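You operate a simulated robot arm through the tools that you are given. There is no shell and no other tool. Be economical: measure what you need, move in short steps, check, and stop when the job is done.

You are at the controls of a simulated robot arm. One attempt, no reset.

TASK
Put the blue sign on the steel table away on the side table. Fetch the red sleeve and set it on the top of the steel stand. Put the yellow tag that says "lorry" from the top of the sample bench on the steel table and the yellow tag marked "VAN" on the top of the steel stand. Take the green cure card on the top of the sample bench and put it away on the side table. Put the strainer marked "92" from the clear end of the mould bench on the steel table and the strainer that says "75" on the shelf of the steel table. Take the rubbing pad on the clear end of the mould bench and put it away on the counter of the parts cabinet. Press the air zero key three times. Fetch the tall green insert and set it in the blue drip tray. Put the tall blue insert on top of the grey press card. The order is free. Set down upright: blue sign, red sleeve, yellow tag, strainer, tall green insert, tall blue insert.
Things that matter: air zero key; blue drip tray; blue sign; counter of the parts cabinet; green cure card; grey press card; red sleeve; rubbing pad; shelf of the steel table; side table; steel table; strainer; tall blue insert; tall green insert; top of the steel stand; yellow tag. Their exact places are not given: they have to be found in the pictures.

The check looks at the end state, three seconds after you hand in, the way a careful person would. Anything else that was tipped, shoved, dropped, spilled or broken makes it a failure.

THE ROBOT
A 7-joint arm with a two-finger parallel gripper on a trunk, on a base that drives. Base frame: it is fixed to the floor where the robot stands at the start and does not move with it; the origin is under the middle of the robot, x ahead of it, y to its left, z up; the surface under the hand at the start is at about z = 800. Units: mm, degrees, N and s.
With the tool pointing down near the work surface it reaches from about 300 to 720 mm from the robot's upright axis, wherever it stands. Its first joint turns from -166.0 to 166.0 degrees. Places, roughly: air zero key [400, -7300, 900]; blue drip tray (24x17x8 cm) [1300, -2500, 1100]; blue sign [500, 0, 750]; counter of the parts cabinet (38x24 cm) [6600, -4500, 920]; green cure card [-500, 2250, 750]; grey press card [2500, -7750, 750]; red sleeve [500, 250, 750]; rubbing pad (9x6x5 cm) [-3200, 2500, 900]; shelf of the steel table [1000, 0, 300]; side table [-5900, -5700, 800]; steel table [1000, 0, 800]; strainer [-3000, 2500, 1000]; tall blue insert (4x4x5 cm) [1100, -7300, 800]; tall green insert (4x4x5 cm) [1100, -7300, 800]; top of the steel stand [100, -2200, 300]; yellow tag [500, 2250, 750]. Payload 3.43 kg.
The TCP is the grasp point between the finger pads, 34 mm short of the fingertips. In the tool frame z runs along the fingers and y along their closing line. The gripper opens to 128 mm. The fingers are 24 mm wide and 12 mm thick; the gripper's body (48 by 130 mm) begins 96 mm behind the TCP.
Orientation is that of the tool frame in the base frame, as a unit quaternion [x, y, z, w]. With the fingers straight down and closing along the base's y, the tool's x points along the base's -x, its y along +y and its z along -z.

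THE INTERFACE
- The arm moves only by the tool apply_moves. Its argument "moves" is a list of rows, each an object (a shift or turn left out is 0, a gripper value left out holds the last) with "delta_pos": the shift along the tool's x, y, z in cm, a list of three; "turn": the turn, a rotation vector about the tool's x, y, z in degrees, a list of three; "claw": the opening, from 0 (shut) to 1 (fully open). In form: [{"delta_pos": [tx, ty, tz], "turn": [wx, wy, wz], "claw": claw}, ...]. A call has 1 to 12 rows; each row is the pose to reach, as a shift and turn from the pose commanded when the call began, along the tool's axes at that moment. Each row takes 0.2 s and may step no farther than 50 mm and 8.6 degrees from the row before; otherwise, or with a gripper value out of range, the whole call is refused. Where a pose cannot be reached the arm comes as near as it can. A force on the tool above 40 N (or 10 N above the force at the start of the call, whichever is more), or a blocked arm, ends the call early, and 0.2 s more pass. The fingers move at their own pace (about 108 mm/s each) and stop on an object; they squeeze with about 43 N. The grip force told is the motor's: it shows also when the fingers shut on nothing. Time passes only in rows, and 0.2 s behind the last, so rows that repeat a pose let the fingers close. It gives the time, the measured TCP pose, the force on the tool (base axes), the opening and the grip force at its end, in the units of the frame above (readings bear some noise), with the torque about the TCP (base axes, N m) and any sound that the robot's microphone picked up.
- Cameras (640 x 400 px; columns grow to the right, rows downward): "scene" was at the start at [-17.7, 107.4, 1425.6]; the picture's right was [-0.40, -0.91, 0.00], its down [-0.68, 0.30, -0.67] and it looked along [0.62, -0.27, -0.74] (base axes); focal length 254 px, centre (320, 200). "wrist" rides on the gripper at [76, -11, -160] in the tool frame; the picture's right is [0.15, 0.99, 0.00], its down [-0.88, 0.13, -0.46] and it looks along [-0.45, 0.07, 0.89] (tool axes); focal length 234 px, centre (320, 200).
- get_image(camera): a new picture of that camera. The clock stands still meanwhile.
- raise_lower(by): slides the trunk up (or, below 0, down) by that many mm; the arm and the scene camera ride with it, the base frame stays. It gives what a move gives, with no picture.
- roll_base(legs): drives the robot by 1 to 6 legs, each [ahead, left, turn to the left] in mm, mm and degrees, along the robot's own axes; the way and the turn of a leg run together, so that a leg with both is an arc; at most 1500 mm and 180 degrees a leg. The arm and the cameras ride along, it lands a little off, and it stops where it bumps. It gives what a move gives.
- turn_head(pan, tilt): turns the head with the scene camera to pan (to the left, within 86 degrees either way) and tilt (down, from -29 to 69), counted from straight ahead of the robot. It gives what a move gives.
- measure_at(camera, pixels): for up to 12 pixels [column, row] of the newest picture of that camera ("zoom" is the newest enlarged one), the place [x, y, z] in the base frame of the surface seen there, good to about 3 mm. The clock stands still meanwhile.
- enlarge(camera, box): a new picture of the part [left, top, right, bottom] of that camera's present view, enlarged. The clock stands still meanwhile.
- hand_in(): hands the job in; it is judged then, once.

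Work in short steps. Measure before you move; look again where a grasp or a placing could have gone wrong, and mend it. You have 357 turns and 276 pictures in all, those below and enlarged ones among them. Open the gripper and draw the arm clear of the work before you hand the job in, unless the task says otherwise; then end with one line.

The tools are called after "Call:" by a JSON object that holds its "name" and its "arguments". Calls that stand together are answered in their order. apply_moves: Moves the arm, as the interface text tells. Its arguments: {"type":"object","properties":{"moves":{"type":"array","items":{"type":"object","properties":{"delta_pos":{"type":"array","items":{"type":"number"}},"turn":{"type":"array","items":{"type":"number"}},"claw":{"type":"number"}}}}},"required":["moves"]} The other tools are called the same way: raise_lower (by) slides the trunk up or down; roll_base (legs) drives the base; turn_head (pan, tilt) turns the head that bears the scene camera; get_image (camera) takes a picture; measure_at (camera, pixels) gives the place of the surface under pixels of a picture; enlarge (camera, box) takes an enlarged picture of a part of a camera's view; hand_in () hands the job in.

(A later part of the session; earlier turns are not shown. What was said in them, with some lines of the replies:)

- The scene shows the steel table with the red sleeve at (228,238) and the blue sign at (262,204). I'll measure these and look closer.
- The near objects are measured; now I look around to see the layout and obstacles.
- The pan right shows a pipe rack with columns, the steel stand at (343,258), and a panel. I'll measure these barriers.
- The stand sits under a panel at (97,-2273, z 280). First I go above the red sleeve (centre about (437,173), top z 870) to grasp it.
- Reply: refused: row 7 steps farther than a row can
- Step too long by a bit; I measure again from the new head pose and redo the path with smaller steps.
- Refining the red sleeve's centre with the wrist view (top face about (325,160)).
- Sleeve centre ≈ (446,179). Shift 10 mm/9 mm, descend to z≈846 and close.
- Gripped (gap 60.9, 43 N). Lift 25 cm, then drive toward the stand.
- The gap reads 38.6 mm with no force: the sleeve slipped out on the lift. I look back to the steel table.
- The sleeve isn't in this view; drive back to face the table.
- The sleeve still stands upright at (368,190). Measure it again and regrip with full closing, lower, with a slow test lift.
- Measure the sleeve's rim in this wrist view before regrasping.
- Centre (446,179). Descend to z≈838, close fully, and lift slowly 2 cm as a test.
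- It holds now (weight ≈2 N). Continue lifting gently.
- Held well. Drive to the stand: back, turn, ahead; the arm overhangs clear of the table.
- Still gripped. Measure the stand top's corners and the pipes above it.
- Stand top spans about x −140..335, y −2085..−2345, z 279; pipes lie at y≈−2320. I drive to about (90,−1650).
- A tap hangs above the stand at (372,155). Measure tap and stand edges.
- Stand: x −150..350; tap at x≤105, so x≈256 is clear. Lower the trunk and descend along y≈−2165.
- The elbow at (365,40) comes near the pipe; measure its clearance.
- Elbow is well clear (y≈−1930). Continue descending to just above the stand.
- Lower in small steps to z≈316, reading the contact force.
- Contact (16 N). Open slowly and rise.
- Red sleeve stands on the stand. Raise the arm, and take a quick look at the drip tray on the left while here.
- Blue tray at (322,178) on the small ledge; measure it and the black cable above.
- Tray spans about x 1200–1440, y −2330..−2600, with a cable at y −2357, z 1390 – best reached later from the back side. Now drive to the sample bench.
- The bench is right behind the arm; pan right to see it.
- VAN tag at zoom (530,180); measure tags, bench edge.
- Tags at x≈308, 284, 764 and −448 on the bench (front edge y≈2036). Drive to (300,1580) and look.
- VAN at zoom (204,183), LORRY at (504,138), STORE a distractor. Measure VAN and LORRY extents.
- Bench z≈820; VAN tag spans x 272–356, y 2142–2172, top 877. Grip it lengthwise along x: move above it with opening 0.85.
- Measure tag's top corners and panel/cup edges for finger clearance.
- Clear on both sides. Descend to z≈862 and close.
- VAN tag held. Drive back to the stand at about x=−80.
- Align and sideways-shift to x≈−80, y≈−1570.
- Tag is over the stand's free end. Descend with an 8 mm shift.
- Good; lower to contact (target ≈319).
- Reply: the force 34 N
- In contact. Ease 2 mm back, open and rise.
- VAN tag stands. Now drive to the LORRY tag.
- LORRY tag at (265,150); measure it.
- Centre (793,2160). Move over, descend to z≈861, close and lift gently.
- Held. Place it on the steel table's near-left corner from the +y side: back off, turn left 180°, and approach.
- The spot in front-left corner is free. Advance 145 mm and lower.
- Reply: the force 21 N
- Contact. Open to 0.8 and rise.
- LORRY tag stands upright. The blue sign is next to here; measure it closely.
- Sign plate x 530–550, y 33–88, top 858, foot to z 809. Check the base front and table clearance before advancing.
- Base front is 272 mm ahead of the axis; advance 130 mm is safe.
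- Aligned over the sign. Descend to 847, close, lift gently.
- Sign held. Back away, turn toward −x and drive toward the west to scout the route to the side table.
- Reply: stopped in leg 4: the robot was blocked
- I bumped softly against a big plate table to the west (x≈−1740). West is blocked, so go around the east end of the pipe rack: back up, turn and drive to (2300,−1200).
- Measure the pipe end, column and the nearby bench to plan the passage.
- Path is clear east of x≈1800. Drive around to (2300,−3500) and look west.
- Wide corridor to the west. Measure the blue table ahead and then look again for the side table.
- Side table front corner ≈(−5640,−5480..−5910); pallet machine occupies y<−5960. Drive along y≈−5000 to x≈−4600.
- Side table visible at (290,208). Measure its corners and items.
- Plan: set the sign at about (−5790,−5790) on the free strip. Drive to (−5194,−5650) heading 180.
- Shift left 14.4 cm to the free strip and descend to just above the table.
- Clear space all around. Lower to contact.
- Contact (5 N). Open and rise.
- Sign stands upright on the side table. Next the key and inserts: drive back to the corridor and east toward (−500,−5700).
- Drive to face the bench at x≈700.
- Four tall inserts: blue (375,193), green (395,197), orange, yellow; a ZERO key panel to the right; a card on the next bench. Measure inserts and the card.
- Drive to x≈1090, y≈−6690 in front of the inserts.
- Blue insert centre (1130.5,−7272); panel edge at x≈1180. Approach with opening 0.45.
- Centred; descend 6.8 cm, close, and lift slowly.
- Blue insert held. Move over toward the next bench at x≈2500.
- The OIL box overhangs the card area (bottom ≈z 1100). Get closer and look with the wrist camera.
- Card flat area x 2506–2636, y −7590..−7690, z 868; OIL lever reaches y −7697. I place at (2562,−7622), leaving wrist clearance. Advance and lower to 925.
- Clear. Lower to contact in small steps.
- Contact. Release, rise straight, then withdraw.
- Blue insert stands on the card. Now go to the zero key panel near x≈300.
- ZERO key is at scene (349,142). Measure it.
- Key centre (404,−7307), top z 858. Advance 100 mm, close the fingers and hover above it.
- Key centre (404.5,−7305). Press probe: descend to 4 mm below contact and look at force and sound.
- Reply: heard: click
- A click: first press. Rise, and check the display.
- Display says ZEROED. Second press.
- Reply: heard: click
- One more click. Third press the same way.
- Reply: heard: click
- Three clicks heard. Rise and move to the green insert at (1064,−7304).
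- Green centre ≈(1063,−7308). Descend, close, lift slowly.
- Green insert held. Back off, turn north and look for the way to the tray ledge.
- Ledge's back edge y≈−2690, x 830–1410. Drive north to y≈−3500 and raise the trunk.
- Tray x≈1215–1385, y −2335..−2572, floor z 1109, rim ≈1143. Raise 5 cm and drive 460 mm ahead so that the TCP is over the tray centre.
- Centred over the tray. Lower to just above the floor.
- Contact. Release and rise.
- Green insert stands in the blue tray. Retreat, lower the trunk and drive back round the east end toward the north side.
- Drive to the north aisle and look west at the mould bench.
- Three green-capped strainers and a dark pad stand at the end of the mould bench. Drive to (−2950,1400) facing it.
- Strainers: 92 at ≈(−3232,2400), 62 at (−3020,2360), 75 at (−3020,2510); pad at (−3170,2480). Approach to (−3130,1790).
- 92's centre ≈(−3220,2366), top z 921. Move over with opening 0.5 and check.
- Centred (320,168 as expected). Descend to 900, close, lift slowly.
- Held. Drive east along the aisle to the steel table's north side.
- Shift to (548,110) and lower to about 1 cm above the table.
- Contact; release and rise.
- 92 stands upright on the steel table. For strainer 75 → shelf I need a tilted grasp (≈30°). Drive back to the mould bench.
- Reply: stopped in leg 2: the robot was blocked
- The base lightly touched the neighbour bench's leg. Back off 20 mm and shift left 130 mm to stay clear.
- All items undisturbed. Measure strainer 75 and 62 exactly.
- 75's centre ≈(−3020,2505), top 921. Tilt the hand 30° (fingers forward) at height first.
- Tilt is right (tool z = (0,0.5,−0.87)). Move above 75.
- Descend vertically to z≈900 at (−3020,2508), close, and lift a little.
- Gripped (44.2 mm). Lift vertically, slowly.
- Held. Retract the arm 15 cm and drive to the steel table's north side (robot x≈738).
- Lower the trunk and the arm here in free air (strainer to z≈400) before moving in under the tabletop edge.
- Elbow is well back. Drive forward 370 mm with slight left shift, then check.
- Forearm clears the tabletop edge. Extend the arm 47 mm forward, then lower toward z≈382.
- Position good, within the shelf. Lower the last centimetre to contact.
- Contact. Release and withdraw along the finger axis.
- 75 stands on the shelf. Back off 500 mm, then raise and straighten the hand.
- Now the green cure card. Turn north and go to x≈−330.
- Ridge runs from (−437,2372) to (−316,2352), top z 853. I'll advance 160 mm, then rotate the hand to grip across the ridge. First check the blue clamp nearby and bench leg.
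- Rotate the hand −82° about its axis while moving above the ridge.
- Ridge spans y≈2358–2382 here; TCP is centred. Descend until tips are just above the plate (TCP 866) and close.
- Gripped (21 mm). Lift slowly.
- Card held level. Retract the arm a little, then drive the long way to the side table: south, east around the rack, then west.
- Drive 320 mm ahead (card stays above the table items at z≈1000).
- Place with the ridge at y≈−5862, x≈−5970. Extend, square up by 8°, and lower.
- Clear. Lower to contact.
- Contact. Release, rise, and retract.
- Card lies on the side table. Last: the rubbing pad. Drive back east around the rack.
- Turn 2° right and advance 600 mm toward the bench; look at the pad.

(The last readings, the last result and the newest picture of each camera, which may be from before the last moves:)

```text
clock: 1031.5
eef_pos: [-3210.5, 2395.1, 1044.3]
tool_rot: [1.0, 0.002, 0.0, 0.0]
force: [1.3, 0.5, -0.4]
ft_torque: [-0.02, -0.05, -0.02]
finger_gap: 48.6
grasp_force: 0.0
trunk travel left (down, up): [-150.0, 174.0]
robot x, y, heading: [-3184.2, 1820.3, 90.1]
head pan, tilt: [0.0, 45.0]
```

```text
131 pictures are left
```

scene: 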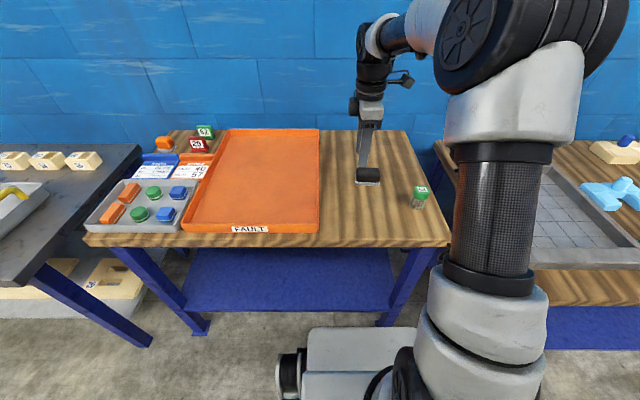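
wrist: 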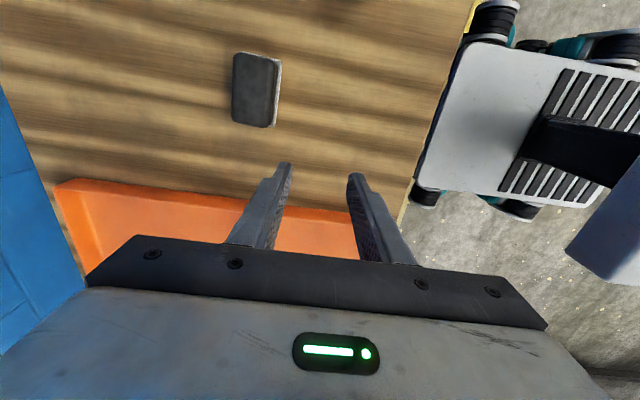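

Call:
{"name": "enlarge", "arguments": {"camera": "wrist", "box": [200, 30, 320, 150]}}

Call:
{"name": "measure_at", "arguments": {"camera": "wrist", "pixels": [[236, 56], [276, 62], [234, 118], [270, 123], [254, 90], [280, 66], [276, 122], [231, 90], [274, 92], [279, 92]]}}

```text
3.33 times, centred on (260, 90) of wrist
```

zoom: 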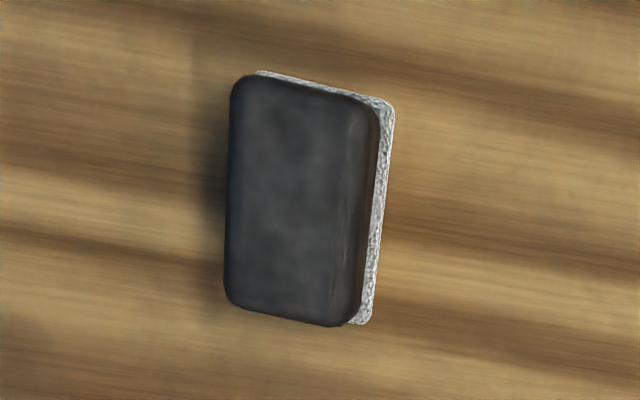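

```text
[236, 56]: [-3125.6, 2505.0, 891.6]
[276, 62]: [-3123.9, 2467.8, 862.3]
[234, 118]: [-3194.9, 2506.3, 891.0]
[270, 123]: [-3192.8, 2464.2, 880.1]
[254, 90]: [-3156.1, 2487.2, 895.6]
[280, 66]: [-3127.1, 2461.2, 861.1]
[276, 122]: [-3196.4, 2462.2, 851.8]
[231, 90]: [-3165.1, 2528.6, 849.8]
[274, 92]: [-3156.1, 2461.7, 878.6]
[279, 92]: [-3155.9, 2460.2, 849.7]
```

Pad centre ≈(−3159,2487), about 85×55, top 895. Move over it with opening 0.7.

Call:
{"name": "apply_moves", "arguments": {"moves": [{"delta_pos": [1.7, -3, 0], "claw": 0.7}, {"delta_pos": [3.4, -6.1, 0]}, {"delta_pos": [5.15, -9.2, 0]}, {"delta_pos": [5.15, -9.2, 4]}, {"delta_pos": [5.15, -9.2, 8.5]}, {"delta_pos": [5.15, -9.2, 8.5]}]}}

Call:
{"name": "get_image", "arguments": {"camera": "wrist"}}

```text
clock: 1032.9
eef_pos: [-3157.5, 2486.5, 957.1]
tool_rot: [1.0, 0.001, 0.001, 0.001]
force: [-0.3, 0.2, -0.4]
ft_torque: [-0.02, -0.03, 0.03]
finger_gap: 89.4
grasp_force: 0.0
trunk travel left (down, up): [-150.0, 174.0]
robot x, y, heading: [-3181.2, 1817.4, 89.9]
head pan, tilt: [0.0, 45.0]
```

```text
129 pictures are left
```

wrist: 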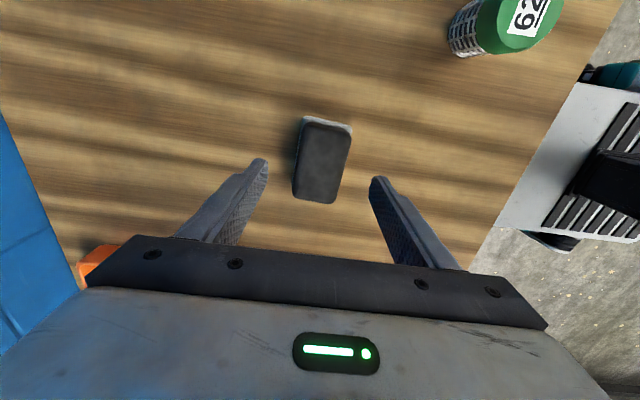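

Centred. Descend to 890, close, lift slowly.

Call:
{"name": "apply_moves", "arguments": {"moves": [{"delta_pos": [0, 0, 3.5]}, {"delta_pos": [0, 0, 6.7]}, {"delta_pos": [0, 0, 6.7]}, {"delta_pos": [0, 0, 6.7], "claw": 0}, {"delta_pos": [0, 0, 6.7], "claw": 0}, {"delta_pos": [0, 0, 6.7], "claw": 0}]}}

Call:
{"name": "apply_moves", "arguments": {"moves": [{"delta_pos": [0, 0, -0.3]}, {"delta_pos": [0, 0, -0.8]}, {"delta_pos": [0, 0, -1.5]}, {"delta_pos": [0, 0, -2.5]}, {"delta_pos": [0, 0, -4]}, {"delta_pos": [0, 0, -6]}, {"delta_pos": [0, 0, -8.5]}, {"delta_pos": [0, 0, -11]}, {"delta_pos": [0, 0, -13.5]}, {"delta_pos": [0, 0, -15.5]}, {"delta_pos": [0, 0, -15.5]}]}}

Call:
{"name": "get_image", "arguments": {"camera": "wrist"}}

```text
clock: 1034.3
eef_pos: [-3156.6, 2486.3, 890.2]
tool_rot: [1.0, 0.001, 0.0, 0.0]
force: [0.1, -0.5, 0.2]
ft_torque: [0.01, 0.0, 0.01]
finger_gap: 55.3
grasp_force: 43.0
trunk travel left (down, up): [-150.0, 174.0]
robot x, y, heading: [-3184.4, 1821.8, 90.2]
head pan, tilt: [0.0, 45.0]
```

```text
clock: 1036.7
eef_pos: [-3158.5, 2487.9, 1048.2]
tool_rot: [1.0, 0.002, 0.001, 0.0]
force: [-0.6, -0.2, -0.8]
ft_torque: [0.02, -0.05, 0.01]
finger_gap: 55.0
grasp_force: 43.8
trunk travel left (down, up): [-150.0, 174.0]
robot x, y, heading: [-3181.2, 1823.5, 90.2]
head pan, tilt: [0.0, 45.0]
```

```text
128 pictures are left
```

wrist: 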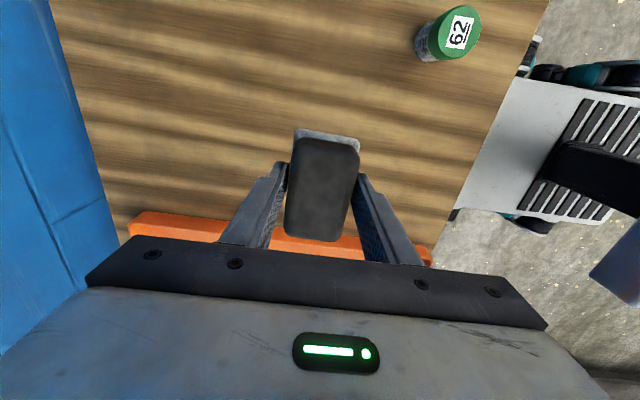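

Pad held. Retract and drive out toward the east side.

Call:
{"name": "apply_moves", "arguments": {"moves": [{"delta_pos": [0, 3, 0]}, {"delta_pos": [0, 6, 0]}, {"delta_pos": [0, 9, 0]}, {"delta_pos": [0, 9, 0]}]}}

Call:
{"name": "roll_base", "arguments": {"legs": [[-530, 0, 0], [0, 0, -90], [1350, 0, 0], [1300, 0, 0], [0, 0, -90]]}}

```text
clock: 1037.7
eef_pos: [-3157.1, 2395.5, 1046.7]
tool_rot: [1.0, 0.002, 0.0, 0.001]
force: [-0.7, 0.0, -0.3]
ft_torque: [0.03, -0.01, -0.01]
finger_gap: 54.4
grasp_force: 42.2
trunk travel left (down, up): [-150.0, 174.0]
robot x, y, heading: [-3185.0, 1822.9, 89.9]
head pan, tilt: [0.0, 45.0]
```

```text
clock: 1061.4
eef_pos: [-592.3, 645.3, 1046.2]
tool_rot: [0.048, 0.999, 0.0, 0.001]
force: [0.2, -0.5, -0.9]
ft_torque: [0.02, 0.03, 0.01]
finger_gap: 54.0
grasp_force: 43.5
trunk travel left (down, up): [-150.0, 174.0]
robot x, y, heading: [-514.5, 1214.9, -95.6]
head pan, tilt: [0.0, 45.0]
```

Call:
{"name": "roll_base", "arguments": {"legs": [[0, 0, 5.6], [1250, 0, 0], [1150, 0, 0], [0, 0, 90], [1450, 0, 0], [1450, 0, 0]]}}

Call:
{"name": "turn_head", "arguments": {"pan": -25, "tilt": 20}}

Call:
{"name": "get_image", "arguments": {"camera": "scene"}}

```text
clock: 1091.3
eef_pos: [3014.4, -1082.6, 1046.6]
tool_rot: [0.714, -0.7, 0.0, 0.0]
force: [-0.7, 0.3, -0.9]
ft_torque: [0.01, -0.01, 0.0]
finger_gap: 54.0
grasp_force: 42.4
trunk travel left (down, up): [-150.0, 174.0]
robot x, y, heading: [2435.2, -1068.8, 1.2]
head pan, tilt: [0.0, 45.0]
```

```text
clock: 1092.2
eef_pos: [3013.9, -1083.1, 1047.8]
tool_rot: [0.714, -0.7, 0.0, 0.0]
force: [-0.2, -0.1, -0.7]
ft_torque: [0.0, 0.0, 0.01]
finger_gap: 53.9
grasp_force: 42.8
trunk travel left (down, up): [-150.0, 174.0]
robot x, y, heading: [2439.3, -1067.8, 1.3]
head pan, tilt: [-25.0, 20.0]
```

```text
127 pictures are left
```

scene: 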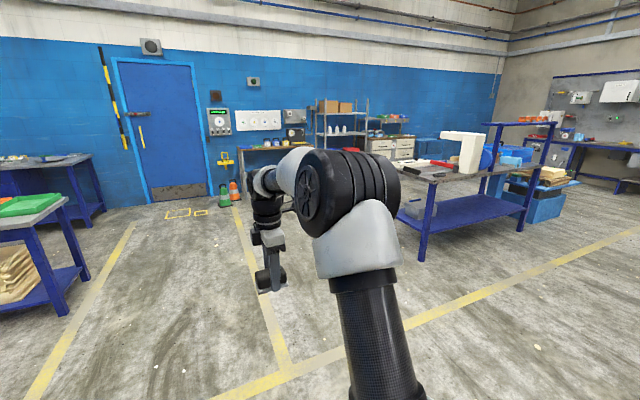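

Call:
{"name": "enlarge", "arguments": {"camera": "scene", "box": [280, 80, 580, 240]}}

Call:
{"name": "measure_at", "arguments": {"camera": "zoom", "pixels": [[240, 140], [270, 165], [200, 180], [90, 150], [290, 385], [520, 300], [455, 180], [560, 260], [310, 220], [240, 260]]}}

```text
2.13 times, centred on (430, 160) of scene
```

zoom: 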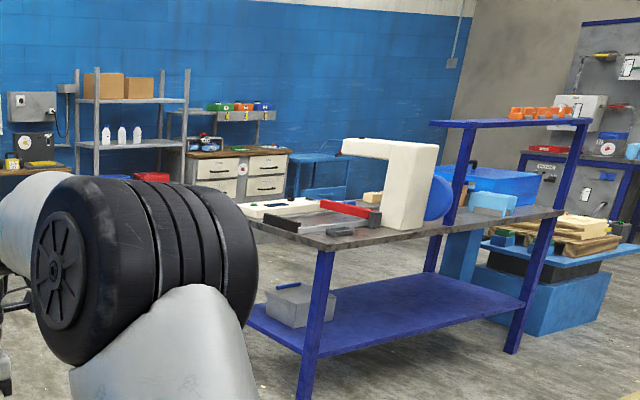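

```text
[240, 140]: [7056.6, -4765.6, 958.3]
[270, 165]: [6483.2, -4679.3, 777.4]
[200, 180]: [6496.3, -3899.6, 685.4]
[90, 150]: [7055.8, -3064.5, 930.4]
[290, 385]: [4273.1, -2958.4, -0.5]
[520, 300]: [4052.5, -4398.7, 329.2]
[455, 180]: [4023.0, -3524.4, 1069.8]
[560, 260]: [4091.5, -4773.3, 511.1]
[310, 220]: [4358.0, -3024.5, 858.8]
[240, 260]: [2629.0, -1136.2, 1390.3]
```

Parts cabinet is by the east wall, x≈6480–7050, y −3900..−4680. Drive to (5250,−1950) and look.

Call:
{"name": "roll_base", "arguments": {"legs": [[1430, -470, -1.3], [1400, -430, 0]]}}

Call:
{"name": "turn_head", "arguments": {"pan": -55, "tilt": 25}}

Call:
{"name": "get_image", "arguments": {"camera": "scene"}}

```text
refused: leg 1 is longer than a leg can be; nothing moved
```

```text
clock: 1093.2
eef_pos: [3014.1, -1082.1, 1045.4]
tool_rot: [0.715, -0.7, 0.001, 0.001]
force: [0.1, -0.1, -1.6]
ft_torque: [-0.01, 0.0, 0.0]
finger_gap: 54.1
grasp_force: 42.4
trunk travel left (down, up): [-150.0, 174.0]
robot x, y, heading: [2440.2, -1072.3, 1.2]
head pan, tilt: [-55.0, 25.0]
```

```text
125 pictures are left
```

scene: 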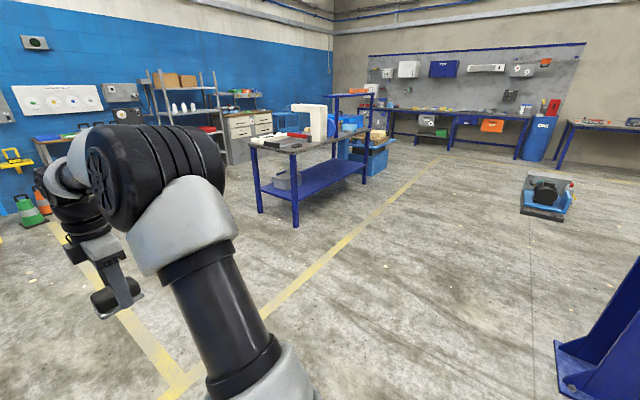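

Leg too long; use shorter legs.

Call:
{"name": "roll_base", "arguments": {"legs": [[1400, -430, -1.3], [1400, -430, 0]]}}

Call:
{"name": "get_image", "arguments": {"camera": "scene"}}

```text
clock: 1107.2
eef_pos: [5783.7, -1979.6, 1047.7]
tool_rot: [-0.702, 0.712, 0.0, 0.0]
force: [0.1, 0.5, -0.3]
ft_torque: [-0.02, 0.05, 0.01]
finger_gap: 54.4
grasp_force: 43.2
trunk travel left (down, up): [-150.0, 174.0]
robot x, y, heading: [5211.1, -1943.1, -1.0]
head pan, tilt: [-55.0, 25.0]
```

```text
124 pictures are left
```

scene: 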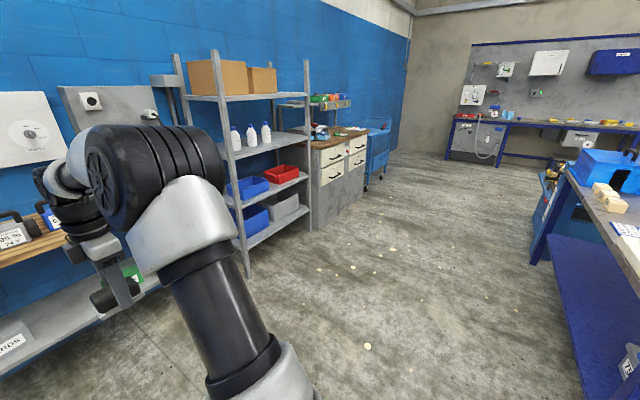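

Call:
{"name": "enlarge", "arguments": {"camera": "scene", "box": [260, 80, 420, 200]}}

Call:
{"name": "measure_at", "arguments": {"camera": "zoom", "pixels": [[200, 210], [255, 165], [345, 170], [190, 140], [300, 175], [280, 190], [230, 195], [235, 95], [300, 90], [410, 200], [200, 330]]}}

Call:
{"name": "measure_at", "arguments": {"camera": "scene", "pixels": [[575, 200], [580, 380], [530, 260], [245, 270], [210, 170], [310, 225], [370, 180], [560, 180]]}}

```text
3.33 times, centred on (340, 140) of scene
```

zoom: 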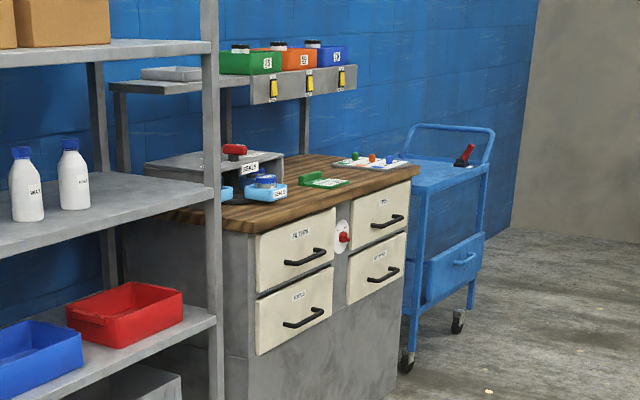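

```text
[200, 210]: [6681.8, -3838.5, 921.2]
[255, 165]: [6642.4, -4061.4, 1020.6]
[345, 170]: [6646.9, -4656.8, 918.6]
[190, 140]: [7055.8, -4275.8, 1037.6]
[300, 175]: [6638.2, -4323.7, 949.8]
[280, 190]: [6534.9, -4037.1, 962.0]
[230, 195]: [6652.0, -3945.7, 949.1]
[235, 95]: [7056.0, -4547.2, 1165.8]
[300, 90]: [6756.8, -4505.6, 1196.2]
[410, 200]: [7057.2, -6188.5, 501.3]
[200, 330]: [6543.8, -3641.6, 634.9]
```

```text
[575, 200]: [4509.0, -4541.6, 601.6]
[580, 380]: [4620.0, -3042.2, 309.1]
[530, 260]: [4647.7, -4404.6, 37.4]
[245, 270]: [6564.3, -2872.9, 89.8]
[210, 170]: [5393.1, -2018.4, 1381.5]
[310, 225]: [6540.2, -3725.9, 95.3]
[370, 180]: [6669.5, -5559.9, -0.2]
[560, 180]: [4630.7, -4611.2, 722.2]
```

Counter top z≈919, x≥6540, y −3830..−4700. Slide south to y≈−4400 and approach.

Call:
{"name": "roll_base", "arguments": {"legs": [[0, 0, 1], [0, -1300, 0], [0, -1180, 0], [450, 0, 0]]}}

Call:
{"name": "turn_head", "arguments": {"pan": 0, "tilt": 40}}

Call:
{"name": "get_image", "arguments": {"camera": "scene"}}

```text
clock: 1133.6
eef_pos: [6288.8, -4422.1, 1046.6]
tool_rot: [0.71, -0.704, 0.0, 0.0]
force: [0.6, -1.0, -0.9]
ft_torque: [0.01, 0.0, 0.04]
finger_gap: 54.0
grasp_force: 42.8
trunk travel left (down, up): [-150.0, 174.0]
robot x, y, heading: [5713.2, -4401.6, 0.4]
head pan, tilt: [-55.0, 25.0]
```

```text
clock: 1134.8
eef_pos: [6288.7, -4421.0, 1046.9]
tool_rot: [0.711, -0.703, 0.0, 0.0]
force: [0.4, 0.5, -1.4]
ft_torque: [-0.05, -0.03, -0.01]
finger_gap: 54.0
grasp_force: 43.4
trunk travel left (down, up): [-150.0, 174.0]
robot x, y, heading: [5712.0, -4400.9, 0.3]
head pan, tilt: [0.0, 40.0]
```

```text
122 pictures are left
```

scene: 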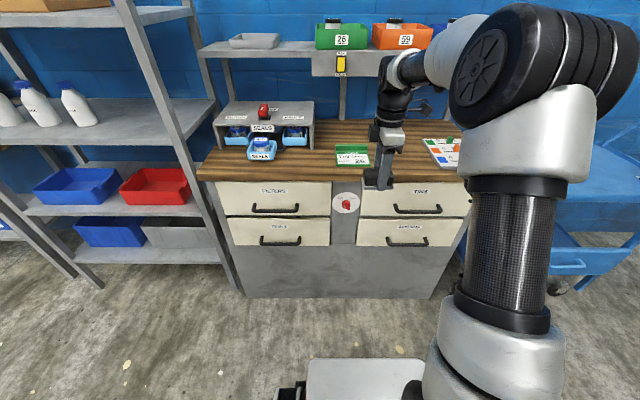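

Call:
{"name": "enlarge", "arguments": {"camera": "scene", "box": [200, 90, 480, 210]}}

Call:
{"name": "measure_at", "arguments": {"camera": "scene", "pixels": [[205, 170], [465, 168], [352, 152], [335, 163], [367, 163], [432, 150], [425, 140], [310, 170], [405, 165], [435, 130], [330, 130], [340, 60]]}}

```text
2.29 times, centred on (340, 150) of scene
```

zoom: 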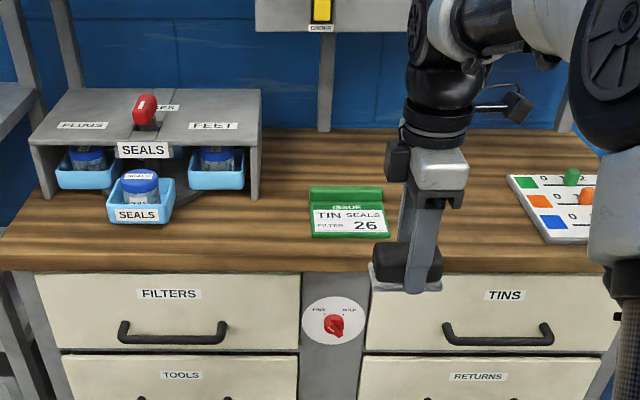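

```text
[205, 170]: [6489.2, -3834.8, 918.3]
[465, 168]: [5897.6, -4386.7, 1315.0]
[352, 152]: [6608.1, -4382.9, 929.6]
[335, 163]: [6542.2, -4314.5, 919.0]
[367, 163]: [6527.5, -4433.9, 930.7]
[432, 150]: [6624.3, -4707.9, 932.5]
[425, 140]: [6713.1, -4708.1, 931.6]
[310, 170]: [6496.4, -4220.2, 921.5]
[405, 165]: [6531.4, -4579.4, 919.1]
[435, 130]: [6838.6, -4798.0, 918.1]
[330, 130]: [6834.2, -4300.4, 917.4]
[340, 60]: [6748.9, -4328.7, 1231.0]
```

Free spot between the ISSUE card (y>−4440) and the board (y<−4690): aim (6575,−4560). Drive there.

Call:
{"name": "roll_base", "arguments": {"legs": [[285, -138, -0.3]]}}

Call:
{"name": "get_image", "arguments": {"camera": "wrist"}}

Call:
{"name": "get_image", "arguments": {"camera": "scene"}}

```text
clock: 1136.9
eef_pos: [6570.0, -4560.9, 1047.9]
tool_rot: [0.71, -0.704, -0.001, 0.0]
force: [-0.9, -0.3, -1.3]
ft_torque: [-0.02, -0.04, 0.04]
finger_gap: 54.1
grasp_force: 42.9
trunk travel left (down, up): [-150.0, 174.0]
robot x, y, heading: [5994.1, -4539.3, 0.4]
head pan, tilt: [0.0, 40.0]
```

```text
120 pictures are left
```

wrist: 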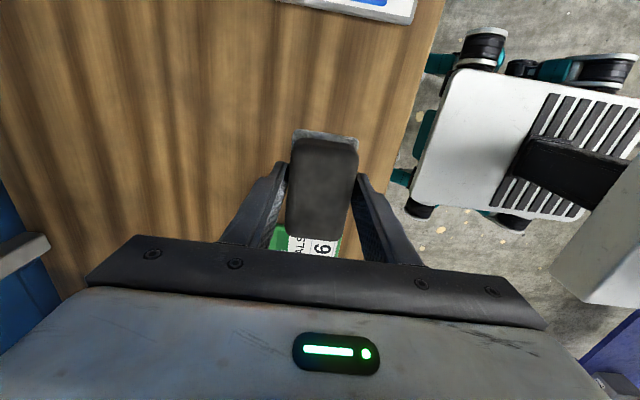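

```text
119 pictures are left
```

scene: 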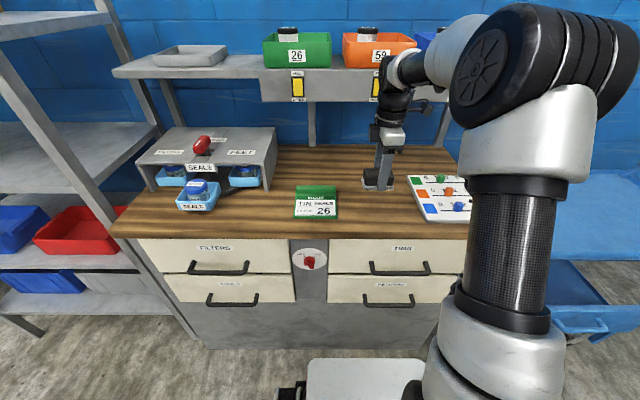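

Over the free spot. Lower to just above the counter.

Call:
{"name": "apply_moves", "arguments": {"moves": [{"delta_pos": [0, 0, 3]}, {"delta_pos": [0, 0, 6]}, {"delta_pos": [0, 0, 7.5]}, {"delta_pos": [0, 0, 8.2]}, {"delta_pos": [0, 0, 8.6]}, {"delta_pos": [0, 0, 8.6]}]}}

```text
clock: 1138.3
eef_pos: [6569.7, -4559.6, 960.9]
tool_rot: [0.709, -0.705, 0.0, -0.001]
force: [0.5, -0.6, -0.2]
ft_torque: [-0.03, -0.01, 0.01]
finger_gap: 53.9
grasp_force: 42.9
trunk travel left (down, up): [-150.0, 174.0]
robot x, y, heading: [5996.9, -4536.1, 0.4]
head pan, tilt: [0.0, 40.0]
```

Call:
{"name": "apply_moves", "arguments": {"moves": [{"delta_pos": [0, 0, 0.15]}, {"delta_pos": [0, 0, 0.3]}, {"delta_pos": [0, 0, 0.3]}]}}

```text
clock: 1139.1
eef_pos: [6569.4, -4559.9, 960.3]
tool_rot: [0.709, -0.706, 0.002, -0.002]
force: [-2.5, 2.1, 22.1]
ft_torque: [0.39, 0.67, -0.02]
finger_gap: 54.0
grasp_force: 43.2
trunk travel left (down, up): [-150.0, 174.0]
robot x, y, heading: [6000.4, -4538.3, 0.2]
head pan, tilt: [0.0, 40.0]
```

Contact. Release and rise.

Call:
{"name": "apply_moves", "arguments": {"moves": [{"delta_pos": [0, 0, -0.15], "claw": 0.48}, {"delta_pos": [0, 0, -0.15], "claw": 0.6}, {"delta_pos": [0, 0, -0.15], "claw": 0.65}, {"delta_pos": [0, 0, -2]}, {"delta_pos": [0, 0, -5]}, {"delta_pos": [0, 0, -9]}, {"delta_pos": [0, 0, -12]}, {"delta_pos": [0, 0, -12]}]}}

Call:
{"name": "roll_base", "arguments": {"legs": [[-400, 0, 0]]}}

Call:
{"name": "get_image", "arguments": {"camera": "scene"}}

```text
clock: 1140.9
eef_pos: [6569.3, -4562.6, 1076.5]
tool_rot: [0.71, -0.705, -0.001, 0.0]
force: [0.1, 0.6, 0.4]
ft_torque: [0.03, 0.0, 0.01]
finger_gap: 83.2
grasp_force: 0.1
trunk travel left (down, up): [-150.0, 174.0]
robot x, y, heading: [5995.5, -4539.7, 0.3]
head pan, tilt: [0.0, 40.0]
```

```text
clock: 1143.4
eef_pos: [6172.3, -4563.7, 1075.9]
tool_rot: [0.709, -0.706, 0.0, 0.0]
force: [1.0, -0.7, -0.1]
ft_torque: [0.01, -0.02, 0.0]
finger_gap: 83.4
grasp_force: 0.1
trunk travel left (down, up): [-150.0, 174.0]
robot x, y, heading: [5601.7, -4538.1, 0.2]
head pan, tilt: [0.0, 40.0]
```

```text
118 pictures are left
```

scene: 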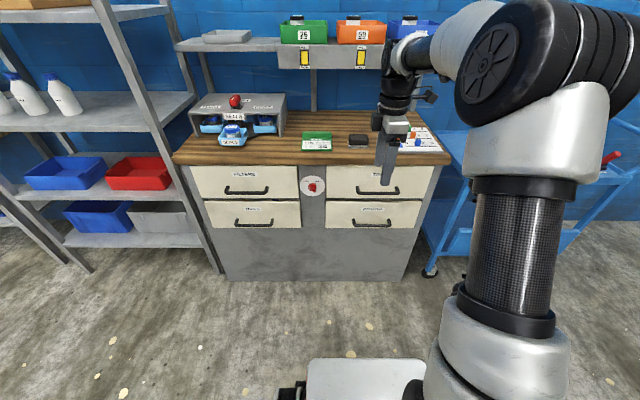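

The pad lies on the counter and the arm is clear with the gripper open. I believe all ten items are done, so I hand in.

Call:
{"name": "hand_in", "arguments": {}}

```text
The job is handed in.
```

I carried out every part of the task and handed the job in. After each release a picture showed the piece in place, upright where you asked for that. The air zero key gave three clicks, and its display read "ZEROED" after the first press. The base lightly touched the plate table and a bench leg; nothing I could see had moved. The red sleeve slipped once at pickup but stayed standing.
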